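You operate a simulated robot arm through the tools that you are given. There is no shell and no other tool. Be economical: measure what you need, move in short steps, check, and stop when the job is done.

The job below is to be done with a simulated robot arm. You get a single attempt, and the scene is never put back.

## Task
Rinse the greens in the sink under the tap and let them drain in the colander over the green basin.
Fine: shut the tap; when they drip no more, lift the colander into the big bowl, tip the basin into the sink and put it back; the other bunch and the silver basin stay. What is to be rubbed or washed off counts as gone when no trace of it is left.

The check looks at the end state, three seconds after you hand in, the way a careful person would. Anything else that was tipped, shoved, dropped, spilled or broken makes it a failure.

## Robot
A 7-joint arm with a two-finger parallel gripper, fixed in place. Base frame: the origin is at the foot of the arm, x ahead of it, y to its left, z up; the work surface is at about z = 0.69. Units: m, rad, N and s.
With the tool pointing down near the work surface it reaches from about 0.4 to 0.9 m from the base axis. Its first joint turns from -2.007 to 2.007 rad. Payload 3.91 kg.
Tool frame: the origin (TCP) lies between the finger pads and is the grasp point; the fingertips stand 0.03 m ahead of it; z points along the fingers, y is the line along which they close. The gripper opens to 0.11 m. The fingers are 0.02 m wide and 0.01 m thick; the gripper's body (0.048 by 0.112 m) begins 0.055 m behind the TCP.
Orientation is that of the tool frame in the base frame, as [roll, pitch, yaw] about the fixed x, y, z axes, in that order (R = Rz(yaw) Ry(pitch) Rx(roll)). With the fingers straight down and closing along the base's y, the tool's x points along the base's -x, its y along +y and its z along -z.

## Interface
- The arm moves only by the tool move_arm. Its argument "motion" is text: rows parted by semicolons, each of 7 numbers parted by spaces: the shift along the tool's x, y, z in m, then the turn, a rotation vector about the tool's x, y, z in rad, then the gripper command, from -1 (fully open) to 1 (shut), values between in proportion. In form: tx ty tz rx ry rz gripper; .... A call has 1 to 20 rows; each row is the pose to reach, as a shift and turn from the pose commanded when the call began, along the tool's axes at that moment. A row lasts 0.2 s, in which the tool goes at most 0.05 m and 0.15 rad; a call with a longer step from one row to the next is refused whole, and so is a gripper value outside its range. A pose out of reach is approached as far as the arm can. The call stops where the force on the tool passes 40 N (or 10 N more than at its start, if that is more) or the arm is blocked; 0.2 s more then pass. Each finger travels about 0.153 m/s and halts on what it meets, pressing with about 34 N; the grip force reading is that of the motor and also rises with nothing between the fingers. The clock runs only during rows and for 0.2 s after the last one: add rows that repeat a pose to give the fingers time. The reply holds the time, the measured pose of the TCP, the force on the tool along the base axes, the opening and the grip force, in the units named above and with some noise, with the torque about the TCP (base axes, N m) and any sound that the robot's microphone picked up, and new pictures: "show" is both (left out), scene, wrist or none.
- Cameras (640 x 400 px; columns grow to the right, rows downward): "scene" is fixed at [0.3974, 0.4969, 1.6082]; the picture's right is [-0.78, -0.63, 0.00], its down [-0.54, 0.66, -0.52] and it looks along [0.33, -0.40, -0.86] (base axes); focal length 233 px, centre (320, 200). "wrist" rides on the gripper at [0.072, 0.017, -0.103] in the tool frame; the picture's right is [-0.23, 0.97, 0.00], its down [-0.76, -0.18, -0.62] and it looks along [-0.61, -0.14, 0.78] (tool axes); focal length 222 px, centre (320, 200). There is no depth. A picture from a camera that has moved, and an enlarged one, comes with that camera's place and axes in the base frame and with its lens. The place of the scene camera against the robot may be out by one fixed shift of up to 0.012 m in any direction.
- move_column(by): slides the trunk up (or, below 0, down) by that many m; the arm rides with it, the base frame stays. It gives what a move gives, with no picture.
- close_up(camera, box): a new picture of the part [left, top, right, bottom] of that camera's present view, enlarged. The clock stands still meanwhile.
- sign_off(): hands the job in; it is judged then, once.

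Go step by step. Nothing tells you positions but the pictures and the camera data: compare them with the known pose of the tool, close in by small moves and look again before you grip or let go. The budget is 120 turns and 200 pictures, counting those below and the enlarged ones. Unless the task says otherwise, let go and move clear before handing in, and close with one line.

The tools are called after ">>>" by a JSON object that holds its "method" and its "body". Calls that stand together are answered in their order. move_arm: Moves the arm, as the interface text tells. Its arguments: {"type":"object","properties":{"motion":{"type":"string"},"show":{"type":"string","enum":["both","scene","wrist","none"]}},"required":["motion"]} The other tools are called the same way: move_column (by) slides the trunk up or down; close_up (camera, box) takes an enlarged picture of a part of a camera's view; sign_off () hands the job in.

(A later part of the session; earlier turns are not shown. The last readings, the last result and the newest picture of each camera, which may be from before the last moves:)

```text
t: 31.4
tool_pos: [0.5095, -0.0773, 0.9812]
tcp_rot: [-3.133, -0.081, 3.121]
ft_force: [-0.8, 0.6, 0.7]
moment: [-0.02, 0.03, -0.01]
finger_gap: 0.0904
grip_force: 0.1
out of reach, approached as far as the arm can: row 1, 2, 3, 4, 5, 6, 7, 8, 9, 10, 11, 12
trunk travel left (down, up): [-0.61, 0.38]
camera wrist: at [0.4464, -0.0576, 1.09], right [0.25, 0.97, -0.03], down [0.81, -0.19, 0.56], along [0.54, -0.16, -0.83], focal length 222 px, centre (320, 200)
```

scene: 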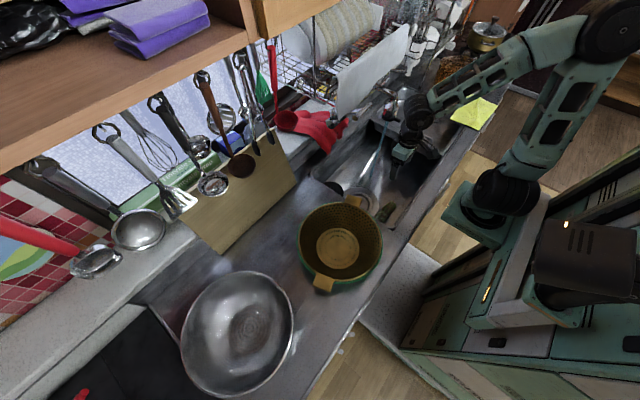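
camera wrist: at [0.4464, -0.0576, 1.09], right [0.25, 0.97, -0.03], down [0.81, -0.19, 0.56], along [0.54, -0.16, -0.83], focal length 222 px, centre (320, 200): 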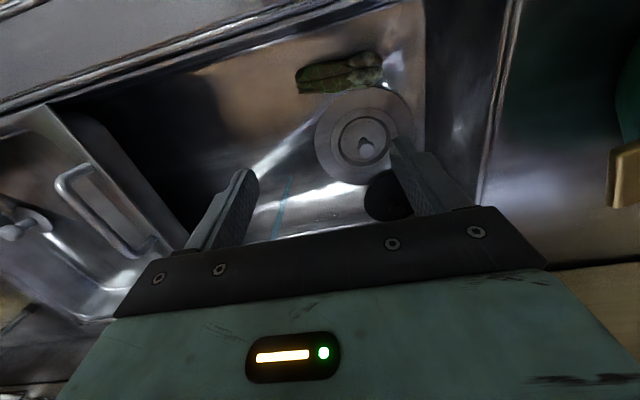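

The elbow is folded near its limit. Raising the trunk and reaching downward with a straighter arm should give access nearer the base.

>>> {"method": "move_column", "body": {"by": 0.14}}

>>> {"method": "move_arm", "body": {"motion": "-0.04 0.01 0 0 0 0 -0.64; -0.06 0.02 0.04 0 0 0 -0.64; -0.06 0.02 0.09 0 0 0 -0.64; -0.06 0.02 0.14 0 0 0 -0.64; -0.06 0.02 0.19 0 0 0 -0.64; -0.06 0.02 0.24 0 0 0 -0.64; -0.06 0.02 0.27 0 0 0 -0.64; -0.06 0.02 0.27 0 0 0 -0.64", "show": "scene"}}

```text
t: 33.1
tool_pos: [0.51, -0.0771, 1.1208]
tcp_rot: [-3.132, -0.083, 3.12]
ft_force: [0.3, 0.0, 0.5]
moment: [-0.04, 0.02, -0.01]
finger_gap: 0.09
grip_force: 0.1
trunk travel left (down, up): [-0.75, 0.24]
```

```text
t: 34.9
tool_pos: [0.4711, -0.1111, 1.068]
tcp_rot: [-3.132, -0.082, 3.12]
ft_force: [0.0, -0.4, -0.1]
moment: [0.0, 0.01, 0.0]
finger_gap: 0.0904
grip_force: 0.0
out of reach, approached as far as the arm can: row 1, 2, 3, 4, 5, 6, 7, 8
trunk travel left (down, up): [-0.75, 0.24]
```

scene: 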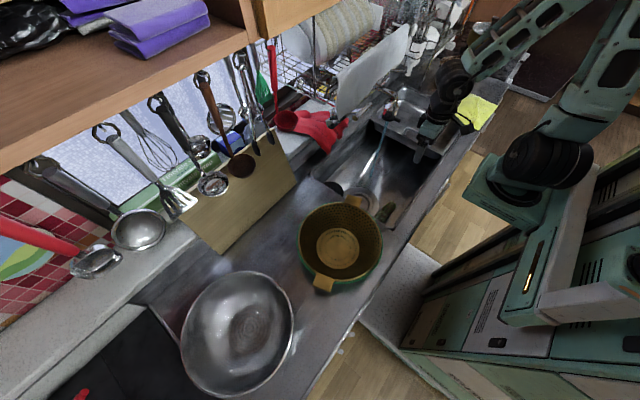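

>>> {"method": "move_arm", "body": {"motion": "-0.02 0.01 -0.05 0 0 0 -0.64; -0.04 0.02 -0.1 0 0 0 -0.64; -0.06 0.03 -0.15 0 0 0 -0.64; -0.06 0.03 -0.15 0 0.08 0 -0.64; -0.06 0.03 -0.15 0 0.08 0 -0.64", "show": "scene"}}

```text
refused: row 1 steps farther than a row can; nothing moved
```

>>> {"method": "move_arm", "body": {"motion": "-0.01 0.01 -0.04 0 0 0 -0.64; -0.02 0.02 -0.08 0 0 0 -0.64; -0.03 0.02 -0.12 0 0 0 -0.64; -0.05 0.03 -0.15 0 0 0 -0.64; -0.06 0.03 -0.15 0 0 0 -0.64; -0.06 0.03 -0.15 0 0 0 -0.64", "show": "scene"}}

```text
t: 36.3
tool_pos: [0.5462, -0.0806, 1.2164]
tcp_rot: [-3.135, -0.082, 3.118]
ft_force: [0.3, -0.1, 0.1]
moment: [-0.01, 0.0, 0.0]
finger_gap: 0.0899
grip_force: 0.0
trunk travel left (down, up): [-0.75, 0.24]
```

scene: 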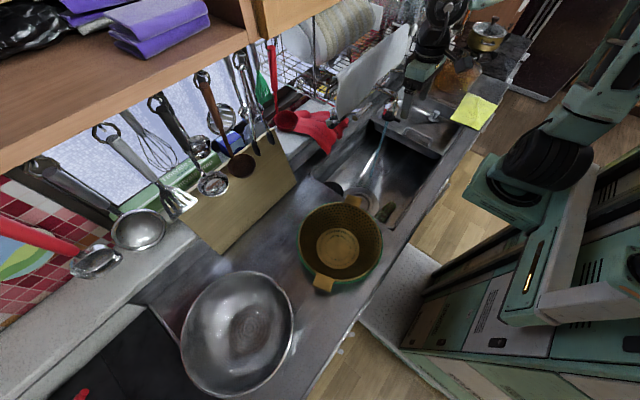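

Relative moves are from the pose really reached, and the trunk must be low for low targets. I'll bring the trunk down with the tool over the open sink.

>>> {"method": "move_column", "body": {"by": -0.38}}

>>> {"method": "move_arm", "body": {"motion": "0.0 0 -0.02 0 0 0.15 -0.64; 0 0 -0.04 0 0 0.3 -0.64; 0 0 -0.08 0 0 0.45 -0.64; 0 0 -0.1 0 0 0.6 -0.64; 0 0 -0.1 0 0 0.75 -0.64; 0 0 -0.1 0 0 0.9 -0.64; 0 0 -0.1 0 0 1.05 -0.64; 0 0 -0.1 0 0 1.2 -0.64; 0 0 -0.1 0 0 1.35 -0.64; 0 0 -0.1 0 0 1.5 -0.64; 0 0 -0.1 0 0 1.64 -0.64; 0 0 -0.1 0 0 1.64 -0.64", "show": "both"}}

```text
t: 40.0
tool_pos: [0.5478, -0.081, 0.8356]
tcp_rot: [-3.133, -0.082, 3.119]
ft_force: [0.9, 0.7, 0.0]
moment: [-0.04, 0.03, 0.01]
finger_gap: 0.0901
grip_force: 0.0
trunk travel left (down, up): [-0.37, 0.62]
```

```text
t: 42.6
tool_pos: [0.5602, -0.0813, 0.9332]
tcp_rot: [-3.064, 0.026, 1.479]
ft_force: [-0.1, -0.3, 0.9]
moment: [-0.03, 0.0, -0.01]
finger_gap: 0.0901
grip_force: 0.1
out of reach, approached as far as the arm can: row 4, 5, 6, 7, 8, 9, 10, 11, 12
trunk travel left (down, up): [-0.37, 0.62]
camera wrist: at [0.5908, -0.008, 1.034], right [0.95, -0.32, -0.07], down [-0.2, -0.73, 0.65], along [-0.26, -0.6, -0.75], focal length 222 px, centre (320, 200)
```

scene: 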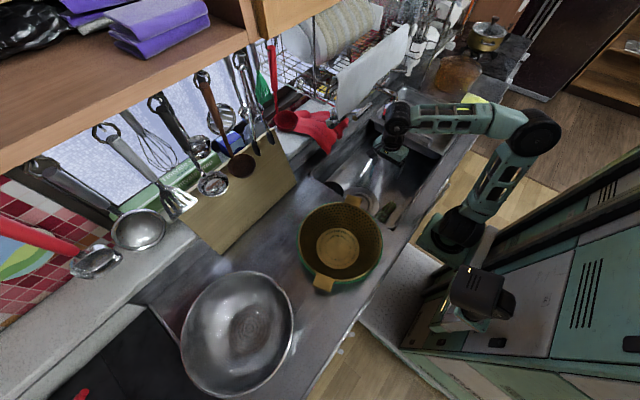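
wrist: 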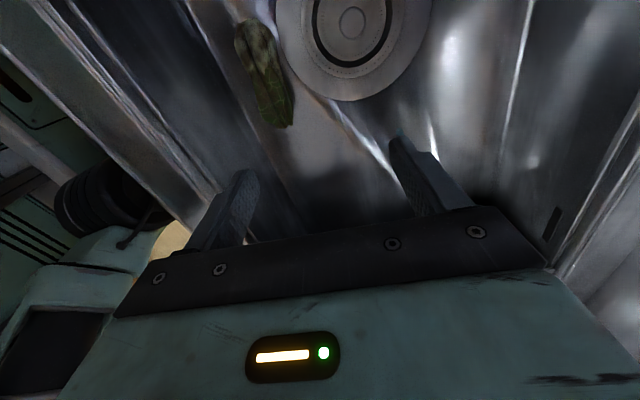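

>>> {"method": "move_column", "body": {"by": -0.1}}

>>> {"method": "move_arm", "body": {"motion": "0.01 -0.02 0.02 0 0 0 -0.64; 0.02 -0.04 0.04 0 0 0 -0.64; 0.029 -0.065 0.05 0 0 0 -0.64; 0.029 -0.073 0.05 0 0 0 -0.64; 0.029 -0.073 0.05 0 0 0 -0.64", "show": "both"}}

```text
t: 43.9
tool_pos: [0.5586, -0.0804, 0.8338]
tcp_rot: [-3.065, 0.024, 1.482]
ft_force: [-0.9, -0.2, 0.8]
moment: [0.02, 0.0, 0.0]
finger_gap: 0.0902
grip_force: 0.1
trunk travel left (down, up): [-0.27, 0.72]
```

```text
t: 45.1
tool_pos: [0.5141, -0.0443, 0.7751]
tcp_rot: [-3.075, 0.045, 1.483]
ft_force: [-0.1, -0.4, 0.0]
moment: [0.0, -0.02, 0.0]
finger_gap: 0.0904
grip_force: 0.1
out of reach, approached as far as the arm can: row 2, 3, 4, 5
trunk travel left (down, up): [-0.27, 0.72]
camera wrist: at [0.5443, 0.0312, 0.8735], right [0.95, -0.32, -0.06], down [-0.2, -0.72, 0.67], along [-0.25, -0.62, -0.74], focal length 222 px, centre (320, 200)
```

scene: 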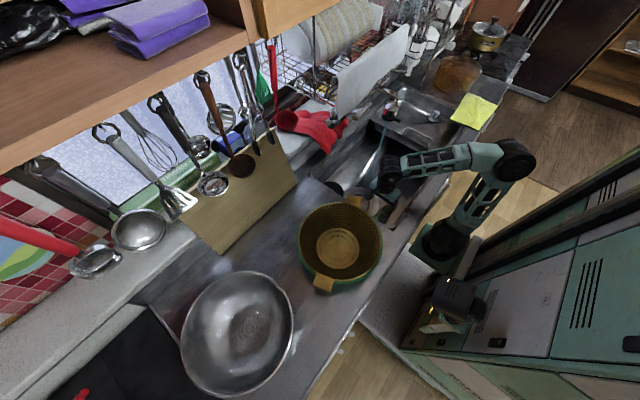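
wrist: 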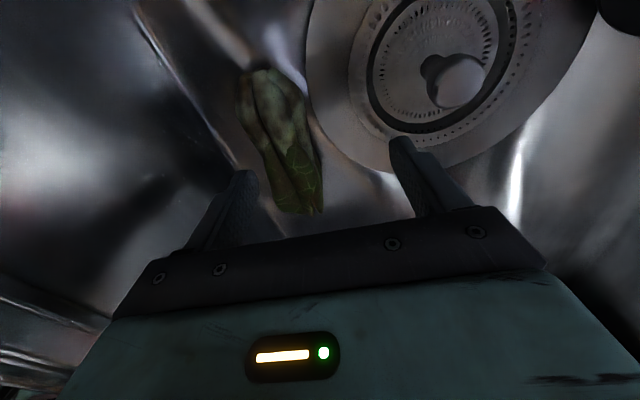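

>>> {"method": "move_column", "body": {"by": 0.05}}

>>> {"method": "move_arm", "body": {"motion": "0 -0.005 0.02 0.05 0 0 -0.64; 0 -0.01 0.04 0.1 0 0 -0.64; 0 -0.015 0.055 0.1 0 0 -0.64; 0 -0.021 0.065 0.1 0 0 -0.64; 0 -0.021 0.065 0.1 0 0 -0.64", "show": "wrist"}}

>>> {"method": "close_up", "body": {"camera": "scene", "box": [340, 130, 460, 230]}}

```text
t: 46.0
tool_pos: [0.5142, -0.0436, 0.8246]
tcp_rot: [-3.075, 0.045, 1.482]
ft_force: [-0.1, 0.0, 0.2]
moment: [-0.04, 0.0, 0.02]
finger_gap: 0.0904
grip_force: 0.1
trunk travel left (down, up): [-0.32, 0.67]
```

```text
t: 47.2
tool_pos: [0.4933, -0.0446, 0.7558]
tcp_rot: [-2.98, 0.054, 1.483]
ft_force: [0.0, 0.5, -0.1]
moment: [-0.01, -0.02, 0.03]
finger_gap: 0.0899
grip_force: 0.0
out of reach, approached as far as the arm can: row 1, 2, 3, 4, 5
trunk travel left (down, up): [-0.32, 0.67]
camera wrist: at [0.5324, 0.0295, 0.8514], right [0.94, -0.32, -0.14], down [-0.14, -0.72, 0.68], along [-0.32, -0.62, -0.72], focal length 222 px, centre (320, 200)
```

wrist: 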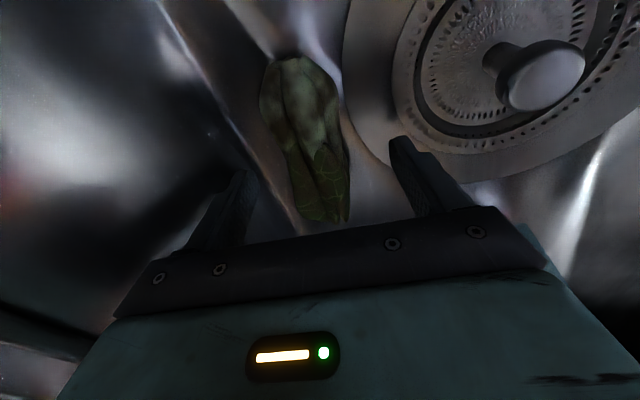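

```text
4.00 times, centred on (400, 180) of scene
camera zoom: at [0.3974, 0.4969, 1.6082], right [-0.78, -0.63, 0.0], down [-0.54, 0.66, -0.52], along [0.33, -0.4, -0.86], focal length 932 px, centre (0, 280)
```

zoom: 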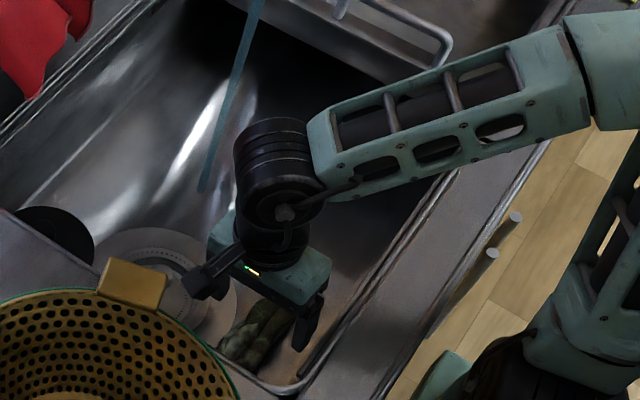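

The fingers straddle the bunch well. I'll ease down with the column and check force.

>>> {"method": "move_column", "body": {"by": -0.014}}

>>> {"method": "close_up", "body": {"camera": "wrist", "box": [180, 40, 480, 240]}}

```text
t: 47.9
tool_pos: [0.4928, -0.0454, 0.7421]
tcp_rot: [-2.982, 0.054, 1.483]
ft_force: [0.1, 0.1, 0.5]
moment: [0.0, 0.0, 0.01]
finger_gap: 0.0905
grip_force: 0.0
trunk travel left (down, up): [-0.306, 0.684]
```

```text
2.00 times, centred on (330, 140) of wrist
camera zoom: at [0.5325, 0.0294, 0.8375], right [0.94, -0.32, -0.14], down [-0.14, -0.72, 0.68], along [-0.32, -0.62, -0.72], focal length 444 px, centre (300, 320)
```

zoom: 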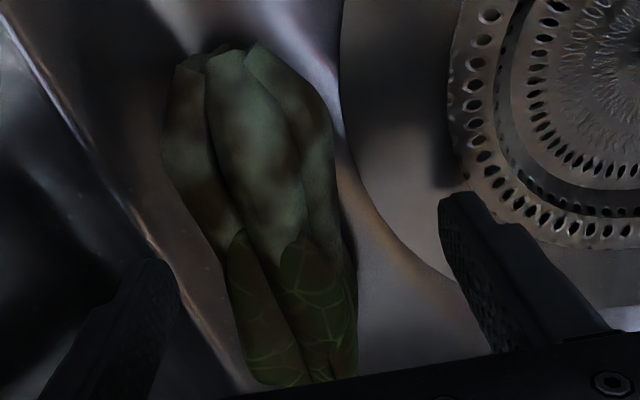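

>>> {"method": "move_column", "body": {"by": -0.008}}

>>> {"method": "move_arm", "body": {"motion": "0 0 0 0 0 0 -0.3; 0 0 0 0 0 0 0; 0 0 0 0 0 0 0.4; 0 0 0 0 0 0 0.8; 0 0 0 0 0 0 0.8; 0 0 0 0 0 0 0.8", "show": "wrist"}}

```text
t: 48.4
tool_pos: [0.4919, -0.0458, 0.7337]
tcp_rot: [-2.98, 0.055, 1.483]
ft_force: [-0.2, -0.4, -0.5]
moment: [0.04, 0.01, -0.01]
finger_gap: 0.0902
grip_force: 0.2
trunk travel left (down, up): [-0.298, 0.692]
```

```text
t: 49.8
tool_pos: [0.4927, -0.045, 0.7336]
tcp_rot: [-2.982, 0.054, 1.483]
ft_force: [-0.9, 0.0, 1.5]
moment: [-0.11, 0.03, -0.03]
finger_gap: 0.0516
grip_force: 34.1
trunk travel left (down, up): [-0.298, 0.692]
camera wrist: at [0.5325, 0.0294, 0.8296], right [0.94, -0.32, -0.14], down [-0.14, -0.72, 0.68], along [-0.32, -0.62, -0.72], focal length 222 px, centre (320, 200)
```

wrist: 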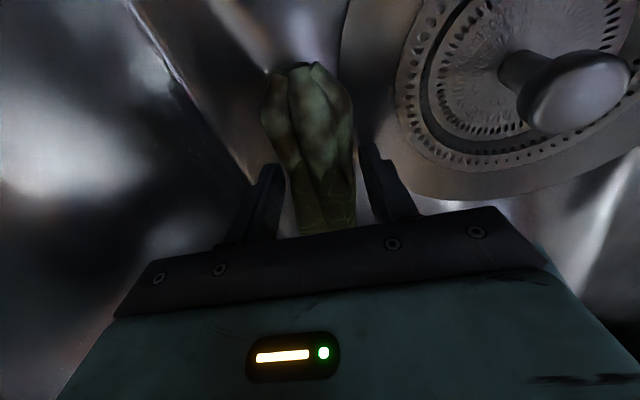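

Gripped at 0.052 m. I'll lift with the column.

>>> {"method": "move_column", "body": {"by": 0.1}}

>>> {"method": "move_arm", "body": {"motion": "0 0.02 0 0 0 0 0.8; 0 0.05 0 0 0 0 0.8; 0 0.05 0 0 0 0 0.8", "show": "both"}}

```text
t: 51.2
tool_pos: [0.494, -0.0451, 0.8342]
tcp_rot: [-2.983, 0.054, 1.483]
ft_force: [0.5, -0.2, -0.6]
moment: [0.01, -0.03, 0.03]
finger_gap: 0.0511
grip_force: 34.5
trunk travel left (down, up): [-0.398, 0.592]
```

```text
t: 52.0
tool_pos: [0.5261, -0.0596, 0.8358]
tcp_rot: [-2.983, 0.054, 1.483]
ft_force: [0.4, 0.3, -1.0]
moment: [0.03, 0.0, 0.01]
finger_gap: 0.0508
grip_force: 33.6
out of reach, approached as far as the arm can: row 2, 3
trunk travel left (down, up): [-0.398, 0.592]
camera wrist: at [0.5659, 0.0148, 0.9308], right [0.94, -0.32, -0.14], down [-0.14, -0.72, 0.68], along [-0.32, -0.62, -0.72], focal length 222 px, centre (320, 200)
```

scene: 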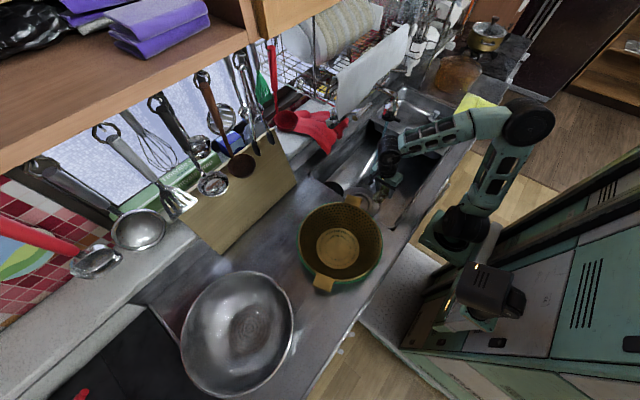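
wrist: 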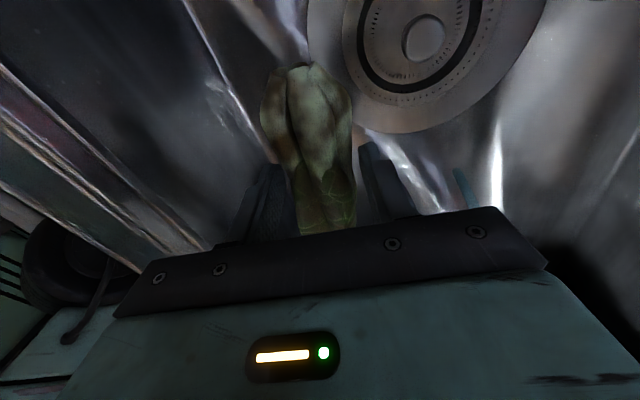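

The bunch is held. I'll turn the tool back so the hand comes from the robot's side, keeping low over the sink and short of the stream.

>>> {"method": "move_arm", "body": {"motion": "0 0 0 0 0 -0.15 0.8; -0.01 0 0 0 0 -0.3 0.8; -0.02 0.01 0 0 0 -0.45 0.8; -0.03 0.01 0 0 0 -0.6 0.8; -0.04 0.02 0 0 0 -0.75 0.8; -0.05 0.02 0 0 0 -0.9 0.8; -0.05 0.02 0 0 0 -1.05 0.8; -0.05 0.02 0 0 0 -1.2 0.8; -0.05 0.02 0 0 0 -1.35 0.8; -0.05 0.02 0 0 0 -1.5 0.8; -0.05 0.02 0 0 0 -1.65 0.8; -0.05 0.02 0 0 0 -1.65 0.8", "show": "both"}}

```text
t: 54.6
tool_pos: [0.5424, -0.1116, 0.8344]
tcp_rot: [-3.1, -0.165, 3.128]
ft_force: [0.0, -0.4, -0.7]
moment: [0.01, 0.02, 0.02]
finger_gap: 0.0506
grip_force: 33.5
trunk travel left (down, up): [-0.398, 0.592]
camera wrist: at [0.4868, -0.0893, 0.948], right [0.23, 0.97, -0.08], down [0.85, -0.16, 0.5], along [0.47, -0.18, -0.86], focal length 222 px, centre (320, 200)
```

scene: 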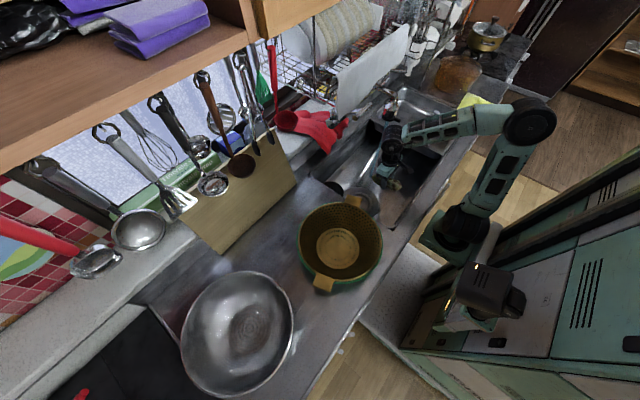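
wrist: 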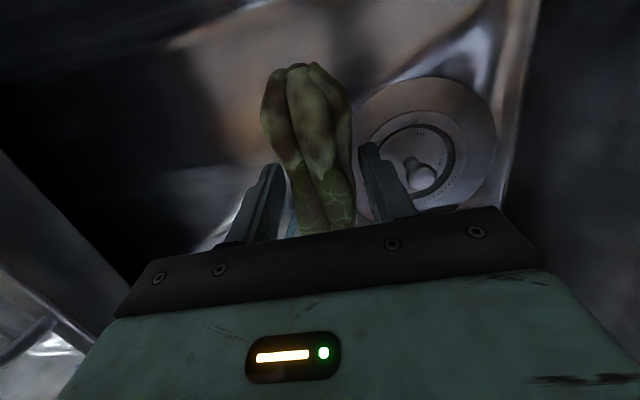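

>>> {"method": "move_arm", "body": {"motion": "0 -0.02 0 0 -0.15 0 0.8; -0.01 -0.04 0 0 -0.3 0 0.8; -0.02 -0.068 0 0 -0.45 0 0.8; -0.03 -0.068 -0.005 0 -0.6 0 0.8; -0.03 -0.068 -0.005 0 -0.75 0 0.8; -0.03 -0.068 -0.005 0 -0.75 0 0.8", "show": "both"}}

>>> {"method": "close_up", "body": {"camera": "scene", "box": [340, 80, 480, 180]}}

```text
t: 56.0
tool_pos: [0.5718, -0.18, 0.8376]
tcp_rot: [-3.094, 0.586, -3.123]
ft_force: [0.2, 0.1, -1.8]
moment: [0.03, 0.02, 0.02]
finger_gap: 0.0505
grip_force: 33.6
trunk travel left (down, up): [-0.398, 0.592]
camera wrist: at [0.4538, -0.1598, 0.8828], right [0.2, 0.98, 0.09], down [0.29, -0.14, 0.95], along [0.94, -0.16, -0.31], focal length 222 px, centre (320, 200)
```

scene: 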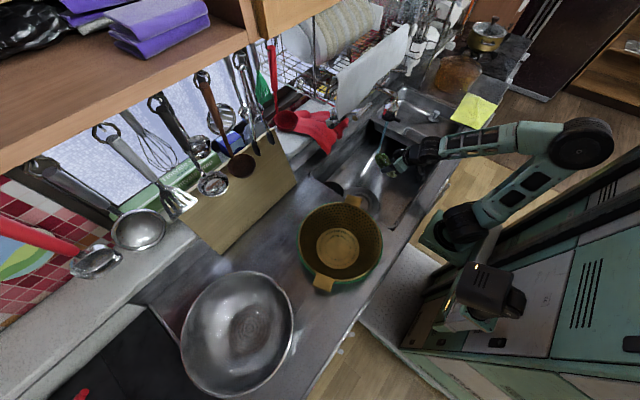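
wrist: 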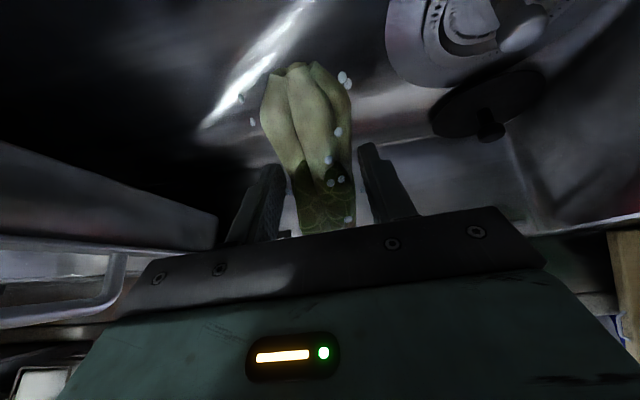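

```text
4.00 times, centred on (410, 130) of scene
camera zoom: at [0.3974, 0.4969, 1.6082], right [-0.78, -0.63, 0.0], down [-0.54, 0.66, -0.52], along [0.33, -0.4, -0.86], focal length 932 px, centre (-40, 480)
```

zoom: 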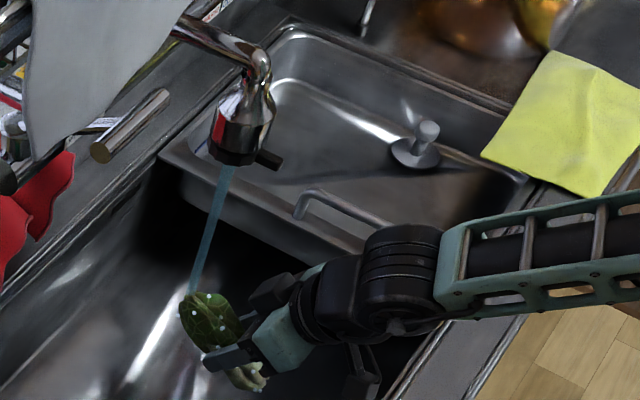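

The stream hits the bunch and the dirt is visibly fading. I'll hold it there a while, moving it a bit forward.

>>> {"method": "move_arm", "body": {"motion": "-0.01 0 0.005 0 0 0 0.8; -0.02 0 0.01 0 0 0 0.8; -0.03 0 0.015 0 0 0 0.8; -0.04 0 0.02 0 0 0 0.8; -0.04 0 0.02 0 0 0 0.8; -0.04 0 0.02 0 0 0 0.8; -0.03 0 0.02 0 0 0 0.8; -0.03 0 0.02 0 0 0 0.8; -0.02 0.01 0.02 0 0 0 0.8; -0.02 0.01 0.02 0 0 0 0.8; -0.02 -0.01 0.02 0 0 0 0.8; -0.02 -0.01 0.02 0 0 0 0.8; -0.02 0 0.02 0 0 0 0.8", "show": "none"}}

>>> {"method": "close_up", "body": {"camera": "wrist", "box": [230, 40, 400, 240]}}

>>> {"method": "close_up", "body": {"camera": "scene", "box": [370, 130, 430, 190]}}

```text
t: 58.8
tool_pos: [0.5997, -0.1799, 0.8321]
tcp_rot: [-3.093, 0.583, -3.124]
ft_force: [-0.2, 0.4, -0.6]
moment: [0.02, 0.02, 0.02]
finger_gap: 0.0502
grip_force: 34.5
trunk travel left (down, up): [-0.398, 0.592]
```

```text
2.00 times, centred on (315, 140) of wrist
camera zoom: at [0.482, -0.1599, 0.877], right [0.2, 0.98, 0.09], down [0.29, -0.14, 0.95], along [0.94, -0.16, -0.31], focal length 444 px, centre (330, 320)
```

zoom: 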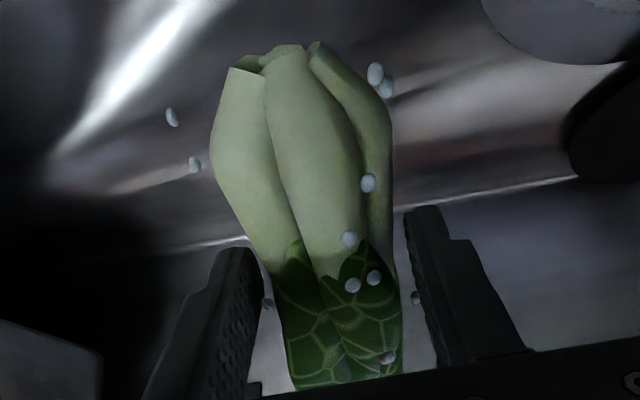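

```text
6.67 times, centred on (400, 160) of scene
camera zoom: at [0.3974, 0.4969, 1.6082], right [-0.78, -0.63, 0.0], down [-0.54, 0.66, -0.52], along [0.33, -0.4, -0.86], focal length 1554 px, centre (-213, 467)
```

zoom: 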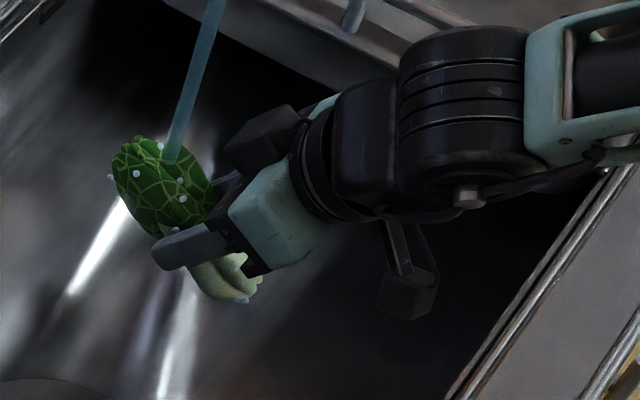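

It looks clean from above; I'll also tilt it up so that the stream runs over the far side, and keep rinsing.

>>> {"method": "move_arm", "body": {"motion": "0 0 0 0 -0.15 0 0.8; 0 0 0 0 -0.3 0 0.8; 0 0 0 0 -0.45 0 0.8; 0 0 0 0 -0.6 0 0.8; 0 0 0 0 -0.6 0 0.8; -0.01 0 0 0 -0.6 0 0.8; -0.01 0 0.01 0 -0.6 0 0.8; -0.02 0 0.02 0 -0.6 0 0.8; -0.02 0.015 0.02 0 -0.6 0 0.8; -0.02 0.015 0.02 0 -0.6 0 0.8; -0.02 -0.015 0.02 0 -0.6 0 0.8; -0.02 -0.015 0.02 0 -0.6 0 0.8; -0.02 0 0.02 0 -0.6 0 0.8; -0.02 0 0.02 0 -0.6 0 0.8", "show": "wrist"}}

>>> {"method": "close_up", "body": {"camera": "scene", "box": [360, 100, 460, 190]}}

```text
t: 61.8
tool_pos: [0.6668, -0.1936, 0.8412]
tcp_rot: [-3.032, 1.183, -3.049]
ft_force: [-0.3, 0.1, -1.3]
moment: [0.03, 0.04, 0.05]
finger_gap: 0.05
grip_force: 34.4
out of reach, approached as far as the arm can: row 2, 3, 4, 5, 6, 7, 8, 9, 10, 11, 12, 13, 14
trunk travel left (down, up): [-0.398, 0.592]
camera wrist: at [0.543, -0.1768, 0.8133], right [0.09, 0.98, 0.17], down [-0.29, -0.14, 0.95], along [0.95, -0.14, 0.27], focal length 222 px, centre (320, 200)
```

wrist: 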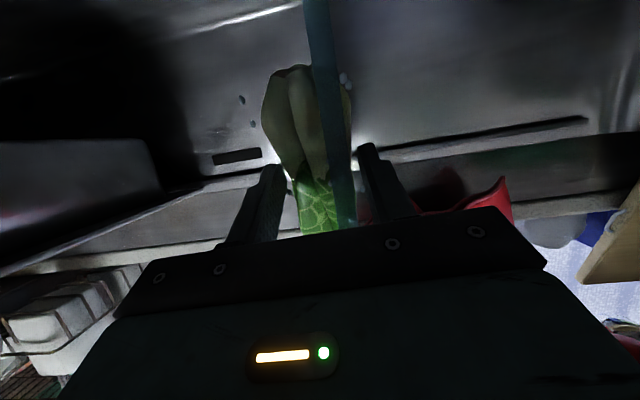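

```text
4.44 times, centred on (410, 145) of scene
camera zoom: at [0.3974, 0.4969, 1.6082], right [-0.78, -0.63, 0.0], down [-0.54, 0.66, -0.52], along [0.33, -0.4, -0.86], focal length 1036 px, centre (-80, 444)
```

zoom: 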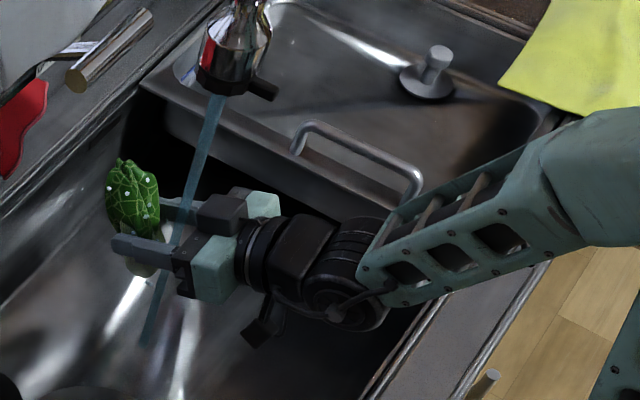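

The bunch looks clean all over. I'll bring it back through the stream once more for good measure.

>>> {"method": "move_arm", "body": {"motion": "0 0 -0.02 0 0.1 0 0.8; 0 0 -0.03 0 0.25 0 0.8; 0 0 -0.04 0 0.4 0 0.8; 0 0.01 -0.05 0 0.55 0 0.8; 0 0.013 -0.05 0 0.6 0 0.8; 0 0.013 -0.05 0 0.6 0 0.8; 0 0.013 -0.05 0 0.6 0 0.8; 0 0.013 -0.05 0 0.6 0.15 0.8; 0 0.013 -0.05 0 0.6 0.15 0.8; 0 0.013 -0.05 0 0.6 0 0.8; 0 0.013 -0.05 0 0.6 -0.15 0.8; 0 0.013 -0.05 0 0.6 -0.15 0.8; 0 0.013 -0.05 0 0.6 0 0.8", "show": "none"}}

>>> {"method": "close_up", "body": {"camera": "scene", "box": [360, 100, 440, 190]}}

>>> {"method": "close_up", "body": {"camera": "wrist", "box": [230, 40, 400, 240]}}

```text
t: 64.6
tool_pos: [0.6215, -0.1801, 0.8598]
tcp_rot: [-3.095, 0.584, -3.124]
ft_force: [0.0, 0.9, 0.2]
moment: [0.02, -0.03, -0.02]
finger_gap: 0.0497
grip_force: 34.1
out of reach, approached as far as the arm can: row 4
trunk travel left (down, up): [-0.398, 0.592]
```

```text
4.44 times, centred on (400, 145) of scene
camera zoom: at [0.3974, 0.4969, 1.6082], right [-0.78, -0.63, 0.0], down [-0.54, 0.66, -0.52], along [0.33, -0.4, -0.86], focal length 1036 px, centre (-36, 444)
```

zoom: 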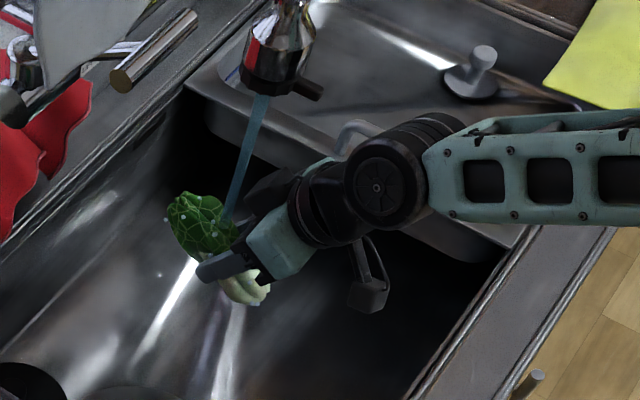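

```text
2.00 times, centred on (315, 140) of wrist
camera zoom: at [0.5027, -0.1602, 0.9063], right [0.2, 0.98, 0.09], down [0.29, -0.14, 0.95], along [0.94, -0.16, -0.31], focal length 444 px, centre (330, 320)
```

zoom: 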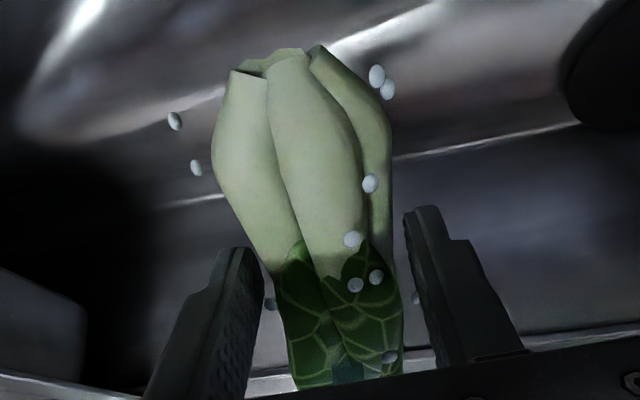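

The bunch is clean. I back out of the stream, straighten the tool over the sink, and let the worst of the water drip off there.

>>> {"method": "move_arm", "body": {"motion": "0.02 0 -0.013 0 0 0 0.8; 0.04 0.02 -0.026 0 0.1 0 0.8; 0.058 0.05 -0.039 0 0.25 0 0.8; 0.058 0.09 -0.039 0 0.4 0 0.8; 0.058 0.12 -0.039 0 0.55 0 0.8; 0.058 0.13 -0.039 0 0.58 0 0.8; 0.058 0.13 -0.039 0 0.58 0 0.8; 0.058 0.13 -0.039 0 0.58 0 0.8; 0.058 0.13 -0.039 0 0.58 0 0.8; 0.058 0.13 -0.039 0 0.58 0 0.8; 0.058 0.13 -0.039 0 0.58 0 0.8; 0.058 0.13 -0.039 0 0.58 0 0.8; 0.058 0.13 -0.039 0 0.58 0 0.8; 0.058 0.13 -0.039 0 0.58 0 0.8; 0.058 0.13 -0.039 0 0.58 0 0.8; 0.058 0.13 -0.039 0 0.58 0 0.8", "show": "none"}}

>>> {"method": "move_column", "body": {"by": 0.22}}

>>> {"method": "close_up", "body": {"camera": "wrist", "box": [0, 0, 640, 400]}}

>>> {"method": "close_up", "body": {"camera": "scene", "box": [280, 80, 480, 300]}}

```text
t: 68.0
tool_pos: [0.5518, -0.0503, 0.8559]
tcp_rot: [-3.102, 0.007, 3.133]
ft_force: [0.8, 0.2, -1.0]
moment: [0.0, 0.01, 0.0]
finger_gap: 0.0491
grip_force: 34.3
trunk travel left (down, up): [-0.398, 0.592]
```

```text
t: 70.3
tool_pos: [0.5529, -0.0504, 1.0761]
tcp_rot: [-3.102, 0.006, 3.133]
ft_force: [0.8, -0.7, -0.7]
moment: [0.03, 0.01, 0.03]
finger_gap: 0.0493
grip_force: 34.4
trunk travel left (down, up): [-0.618, 0.372]
```

```text
1.00 times, centred on (320, 200) of wrist (not enlarged: the box is as wide or as high as the picture)
camera zoom: at [0.4785, -0.0278, 1.1778], right [0.24, 0.97, -0.04], down [0.76, -0.16, 0.63], along [0.61, -0.18, -0.77], focal length 222 px, centre (320, 200)
```

zoom: 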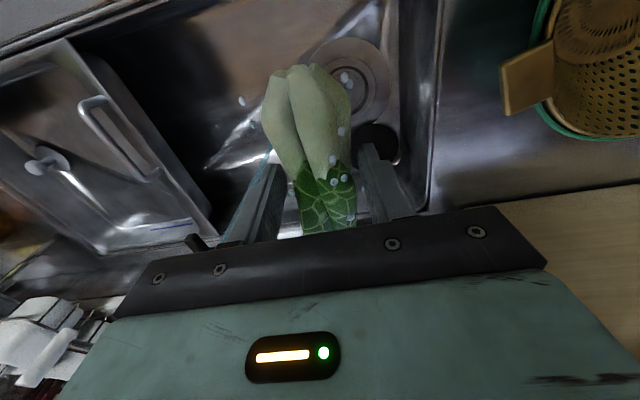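

```text
1.82 times, centred on (380, 190) of scene
camera zoom: at [0.3974, 0.4969, 1.6082], right [-0.78, -0.63, 0.0], down [-0.54, 0.66, -0.52], along [0.33, -0.4, -0.86], focal length 424 px, centre (211, 218)
```

zoom: 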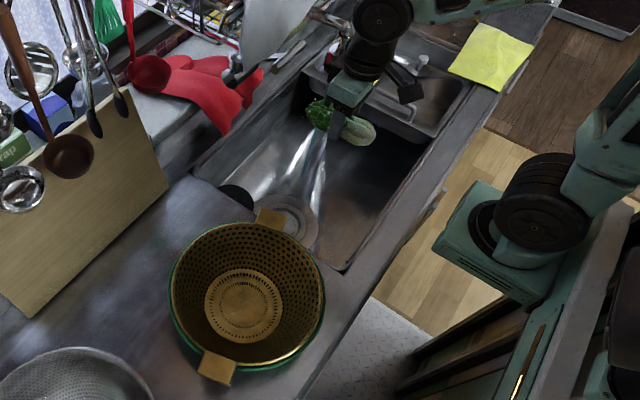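

Now I carry the bunch over the colander, whose centre I take at about (0.515, 0.258).

>>> {"method": "move_arm", "body": {"motion": "0.005 0.04 0 0 0 0 0.8; 0.01 0.085 0 0 0 0 0.8; 0.015 0.13 0 0 0 0 0.8; 0.02 0.175 0 0 0 0 0.8; 0.025 0.22 0 0 0 0 0.8; 0.03 0.265 0 0 0 0 0.8; 0.035 0.305 0 0 0 0 0.8; 0.035 0.305 0 0 0 0 0.8", "show": "both"}}

```text
t: 72.1
tool_pos: [0.5213, 0.2564, 1.0624]
tcp_rot: [-3.1, 0.004, 3.134]
ft_force: [-0.1, -0.3, -2.1]
moment: [-0.01, -0.01, 0.01]
finger_gap: 0.0495
grip_force: 33.9
trunk travel left (down, up): [-0.618, 0.372]
camera wrist: at [0.4476, 0.2788, 1.1655], right [0.24, 0.97, -0.04], down [0.76, -0.16, 0.63], along [0.61, -0.18, -0.77], focal length 222 px, centre (320, 200)
```

scene: 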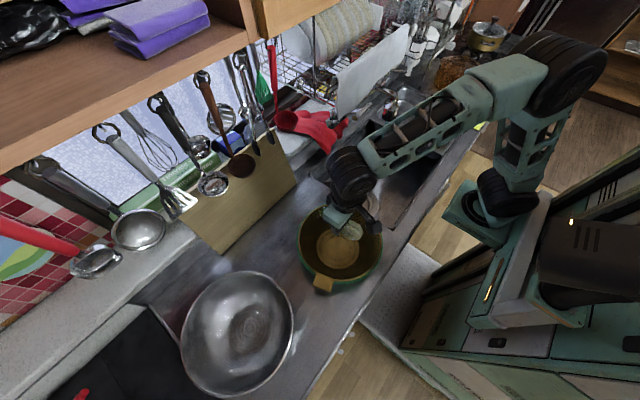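
wrist: 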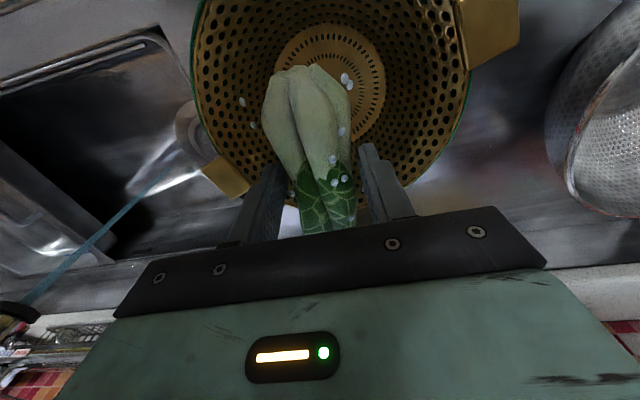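

Centred well. I lower into the colander using the column.

>>> {"method": "move_column", "body": {"by": -0.11}}

>>> {"method": "close_up", "body": {"camera": "wrist", "box": [120, 0, 540, 262]}}

>>> {"method": "close_up", "body": {"camera": "scene", "box": [280, 140, 420, 300]}}

```text
t: 73.5
tool_pos: [0.5195, 0.2579, 0.9543]
tcp_rot: [-3.101, 0.006, 3.133]
ft_force: [-0.5, -1.0, -1.0]
moment: [0.0, 0.02, -0.01]
finger_gap: 0.0491
grip_force: 33.6
trunk travel left (down, up): [-0.508, 0.482]
```

```text
1.52 times, centred on (330, 131) of wrist
camera zoom: at [0.4477, 0.2785, 1.0556], right [0.24, 0.97, -0.04], down [0.76, -0.16, 0.63], along [0.61, -0.18, -0.77], focal length 338 px, centre (305, 305)
```

zoom: 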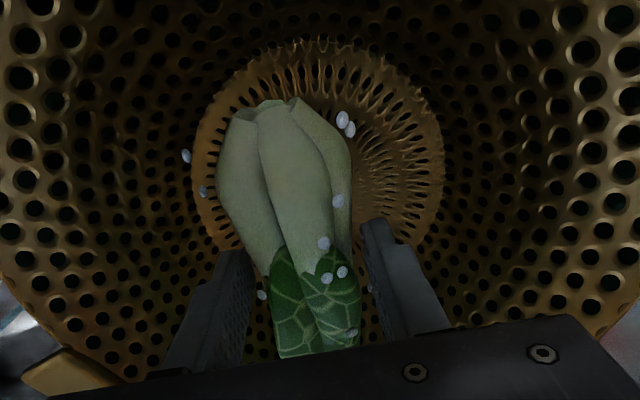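

```text
2.50 times, centred on (350, 220) of scene
camera zoom: at [0.3974, 0.4969, 1.6082], right [-0.78, -0.63, 0.0], down [-0.54, 0.66, -0.52], along [0.33, -0.4, -0.86], focal length 583 px, centre (245, 150)
```

zoom: 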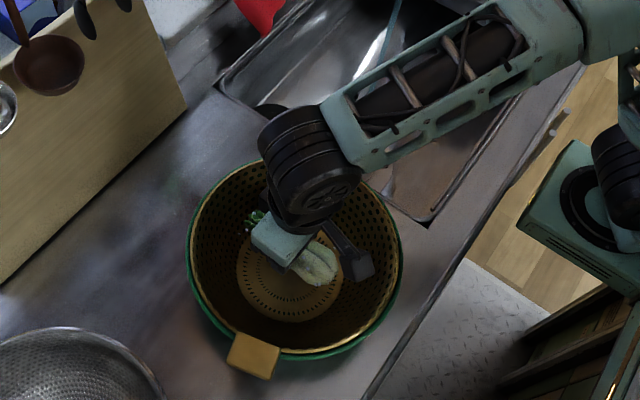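

>>> {"method": "move_arm", "body": {"motion": "0 0 0.01 0 0 0 0.8; 0 0 0.02 0 0 0 0.8; 0 0 0.03 0 0 0 0.8; 0 0 0.035 0 0 0 0.8", "show": "wrist"}}

```text
t: 74.5
tool_pos: [0.5199, 0.2547, 0.9185]
tcp_rot: [-3.101, 0.004, 3.133]
ft_force: [-3.2, 1.8, 5.2]
moment: [0.05, -0.22, 0.1]
finger_gap: 0.0493
grip_force: 33.9
trunk travel left (down, up): [-0.508, 0.482]
camera wrist: at [0.4472, 0.2772, 1.0209], right [0.24, 0.97, -0.04], down [0.76, -0.16, 0.63], along [0.61, -0.18, -0.77], focal length 222 px, centre (320, 200)
```

wrist: 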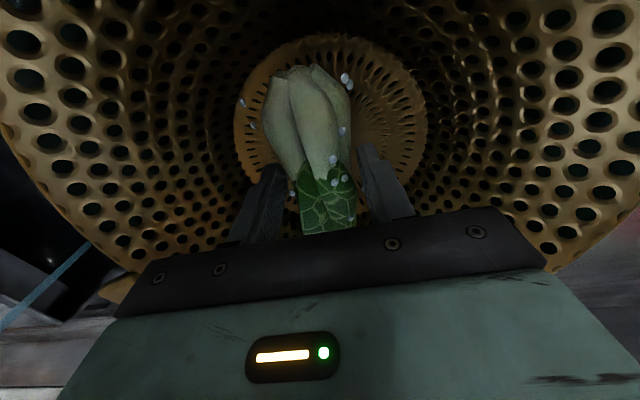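

>>> {"method": "move_arm", "body": {"motion": "0.012 0.005 -0.01 0 0 0 0.8; 0.014 0.006 0 0 0 0 0.8; 0.014 0.006 0.008 0 0 0 0.8; 0.014 0.006 0.012 0 0 0 0.8", "show": "none"}}

```text
t: 75.7
tool_pos: [0.5077, 0.2615, 0.9094]
tcp_rot: [-3.106, 0.012, 3.133]
ft_force: [-2.7, -5.0, 17.4]
moment: [-0.05, 0.15, 0.01]
finger_gap: 0.0494
grip_force: 33.9
trunk travel left (down, up): [-0.508, 0.482]
stopped in row 4: the force on the tool passed its limit at 42 N (the readings are from after the stop); the commanded pose is now the measured one
```

It's resting on the colander's bottom. I ease off slightly and open the fingers a little, then rise.

>>> {"method": "move_arm", "body": {"motion": "0 0 -0.005 0 0 0 0.8; 0 0 -0.005 0 0 0 0.0; 0 0 -0.005 0 0 0 -0.3; 0 0 -0.005 0 0 0 -0.4; 0 0 -0.02 0 0 0 -0.4; 0 0 -0.05 0 0 0 -0.4; 0 0 -0.09 0 0 0 -0.4; 0 0 -0.12 0 0 0 -0.4", "show": "both"}}

```text
t: 77.5
tool_pos: [0.5062, 0.266, 1.0275]
tcp_rot: [-3.104, 0.007, 3.133]
ft_force: [0.1, 0.2, -0.8]
moment: [-0.03, 0.01, 0.0]
finger_gap: 0.0768
grip_force: 0.1
trunk travel left (down, up): [-0.508, 0.482]
camera wrist: at [0.4328, 0.2877, 1.1303], right [0.24, 0.97, -0.03], down [0.75, -0.16, 0.64], along [0.61, -0.18, -0.77], focal length 222 px, centre (320, 200)
```

scene: 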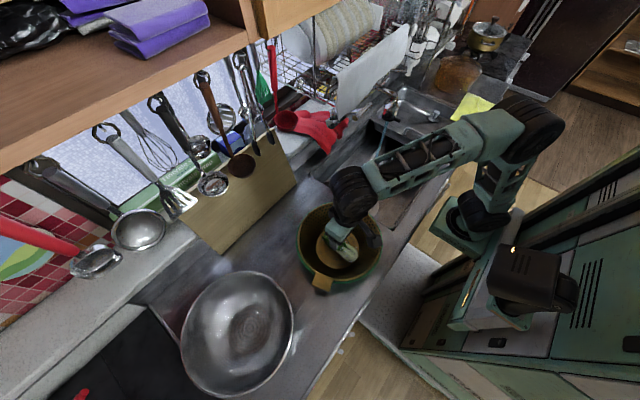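
wrist: 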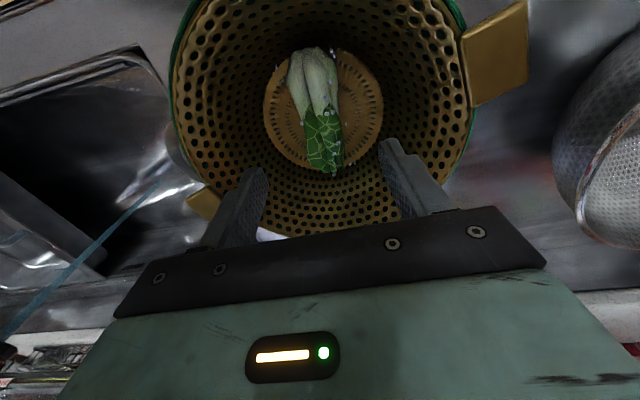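

The greens are in the colander, dripping into the basin. Next I shut the tap: rise, move over to the lever with fingers closed, tool pitched forward.

>>> {"method": "move_column", "body": {"by": 0.16}}

>>> {"method": "move_arm", "body": {"motion": "-0.01 -0.045 0 0 0 0 0; -0.02 -0.09 0 0 0 0 0.5; -0.03 -0.135 0 0 0 0 1; -0.04 -0.18 0 0 0 0 1; -0.04 -0.225 0 0 0 0 1; -0.04 -0.27 0 0 0 0 1; -0.04 -0.29 0 0 0 0 1; -0.04 -0.29 0 0 -0.15 0 1; -0.04 -0.29 0 0 -0.3 0 1; -0.04 -0.29 0 0 -0.45 0 1; -0.04 -0.29 0 0 -0.6 0 1; -0.04 -0.29 0 0 -0.75 0 1; -0.04 -0.29 0 0 -0.9 0 1; -0.04 -0.29 0 0 -1.05 0 1; -0.04 -0.29 0 0 -1.05 0 1", "show": "both"}}

```text
t: 79.3
tool_pos: [0.5064, 0.2665, 1.188]
tcp_rot: [-3.105, 0.012, 3.133]
ft_force: [0.6, 0.0, -0.7]
moment: [-0.03, 0.0, -0.02]
finger_gap: 0.077
grip_force: 0.1
trunk travel left (down, up): [-0.668, 0.322]
```

```text
t: 82.5
tool_pos: [0.5692, 0.0001, 1.1915]
tcp_rot: [-3.066, 1.058, -3.086]
ft_force: [0.4, 0.1, 0.2]
moment: [0.0, 0.01, -0.03]
finger_gap: 0.0
grip_force: 33.7
out of reach, approached as far as the arm can: row 11, 12, 13, 14, 15
trunk travel left (down, up): [-0.668, 0.322]
camera wrist: at [0.4433, 0.0165, 1.1775], right [0.12, 0.98, 0.16], down [-0.17, -0.14, 0.97], along [0.98, -0.14, 0.15], focal length 222 px, centre (320, 200)
```

scene: 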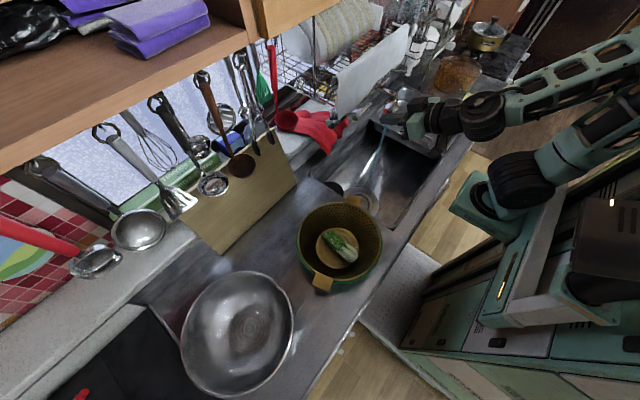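
wrist: 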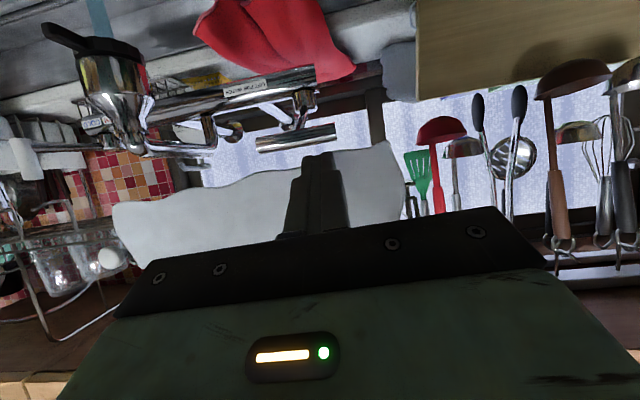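

The raised bar is at z≈1.147. I place the fingertips just above it, then press down with the column.

>>> {"method": "move_arm", "body": {"motion": "-0.012 -0.035 0 0 0 0 1; -0.028 -0.035 0.02 0 0 0 1; -0.043 -0.035 0.04 0 0 0 1; -0.043 -0.035 0.056 0 0 0 1; -0.043 -0.035 0.056 0 0 0 1", "show": "wrist"}}

>>> {"method": "close_up", "body": {"camera": "scene", "box": [320, 60, 460, 150]}}

```text
t: 83.7
tool_pos: [0.6404, -0.0368, 1.2024]
tcp_rot: [-3.067, 1.059, -3.085]
ft_force: [-0.6, 0.0, 0.1]
moment: [0.01, -0.02, -0.02]
finger_gap: 0.0001
grip_force: 33.6
out of reach, approached as far as the arm can: row 1
trunk travel left (down, up): [-0.668, 0.322]
camera wrist: at [0.5137, -0.0185, 1.189], right [0.12, 0.98, 0.16], down [-0.17, -0.14, 0.97], along [0.98, -0.15, 0.15], focal length 222 px, centre (320, 200)
```

wrist: 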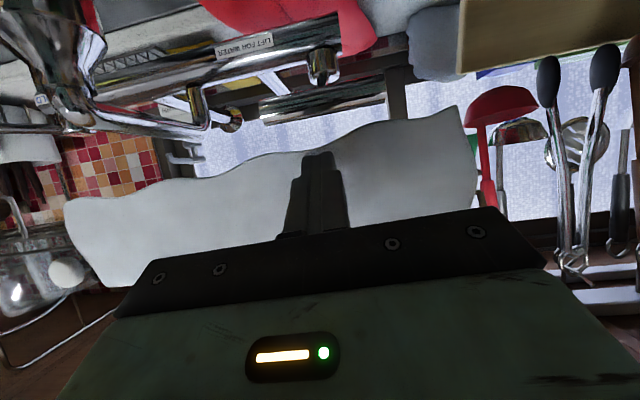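

```text
4.44 times, centred on (390, 105) of scene
camera zoom: at [0.3974, 0.4969, 1.6082], right [-0.78, -0.63, 0.0], down [-0.54, 0.66, -0.52], along [0.33, -0.4, -0.86], focal length 1036 px, centre (9, 622)
```

zoom: 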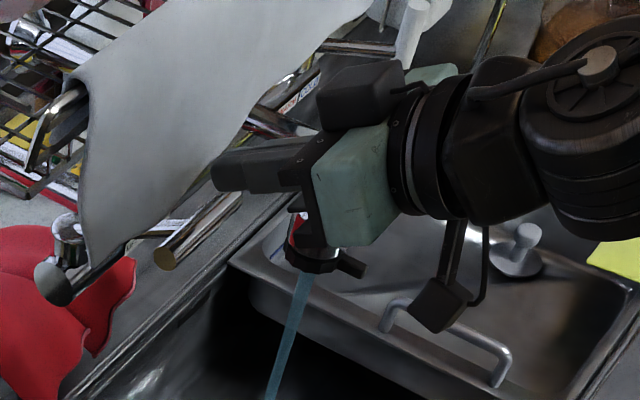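

>>> {"method": "move_column", "body": {"by": -0.045}}

>>> {"method": "move_column", "body": {"by": -0.015}}

>>> {"method": "close_up", "body": {"camera": "scene", "box": [320, 60, 460, 150]}}

```text
t: 84.4
tool_pos: [0.6351, -0.0364, 1.1674]
tcp_rot: [-3.068, 1.065, -3.087]
ft_force: [-33.5, -4.8, 14.0]
moment: [-0.15, 0.47, -0.01]
finger_gap: 0.0
grip_force: 34.3
trunk travel left (down, up): [-0.63, 0.36]
stopped: the force on the tool passed its limit at 52 N (the readings are from after the stop); the commanded pose is now the measured one
```

```text
t: 84.7
tool_pos: [0.6346, -0.0355, 1.1657]
tcp_rot: [-3.07, 1.067, -3.087]
ft_force: [-38.9, -5.0, 14.6]
moment: [-0.15, 0.55, 0.04]
finger_gap: 0.0
grip_force: 33.8
trunk travel left (down, up): [-0.628, 0.362]
stopped: the force on the tool passed its limit at 53 N (the readings are from after the stop); the commanded pose is now the measured one
```

```text
4.44 times, centred on (390, 105) of scene
camera zoom: at [0.3974, 0.4969, 1.6082], right [-0.78, -0.63, 0.0], down [-0.54, 0.66, -0.52], along [0.33, -0.4, -0.86], focal length 1036 px, centre (9, 622)
```

zoom: 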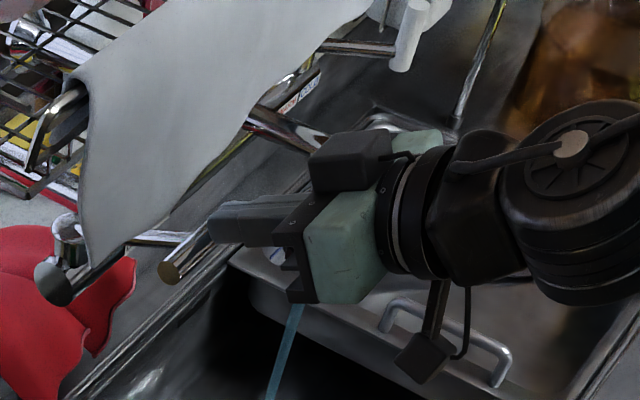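

The tip was pushing against the bar's front. I'll rise, level the fingers more, reach further over the bar, then press again.

>>> {"method": "move_column", "body": {"by": 0.03}}

>>> {"method": "move_arm", "body": {"motion": "0 0 -0.01 0 -0.15 0 1; 0 0 -0.01 0 -0.3 0 1; 0 0 0.0 0 -0.3 0 1", "show": "wrist"}}

```text
t: 85.5
tool_pos: [0.6391, -0.0361, 1.1938]
tcp_rot: [-3.068, 1.063, -3.084]
ft_force: [0.2, -0.2, -0.6]
moment: [-0.02, 0.0, 0.03]
finger_gap: 0.0003
grip_force: 33.8
trunk travel left (down, up): [-0.658, 0.332]
```

```text
t: 86.3
tool_pos: [0.6395, -0.0339, 1.1955]
tcp_rot: [-2.97, 1.364, -2.983]
ft_force: [-0.6, 0.8, -0.4]
moment: [0.01, 0.01, 0.0]
finger_gap: 0.0001
grip_force: 33.6
out of reach, approached as far as the arm can: row 2
trunk travel left (down, up): [-0.658, 0.332]
camera wrist: at [0.523, -0.019, 1.1454], right [0.05, 0.98, 0.19], down [-0.46, -0.14, 0.88], along [0.89, -0.13, 0.44], focal length 222 px, centre (320, 200)
```

wrist: 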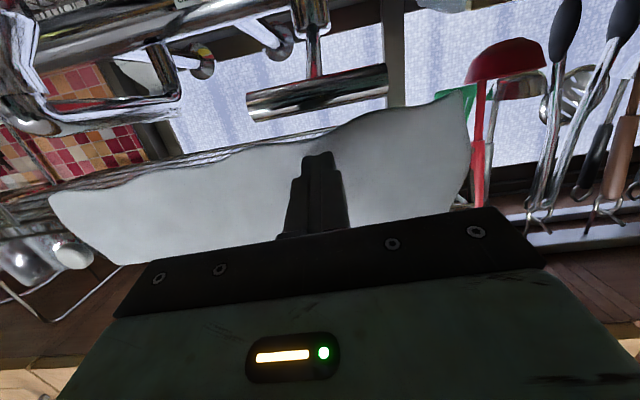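

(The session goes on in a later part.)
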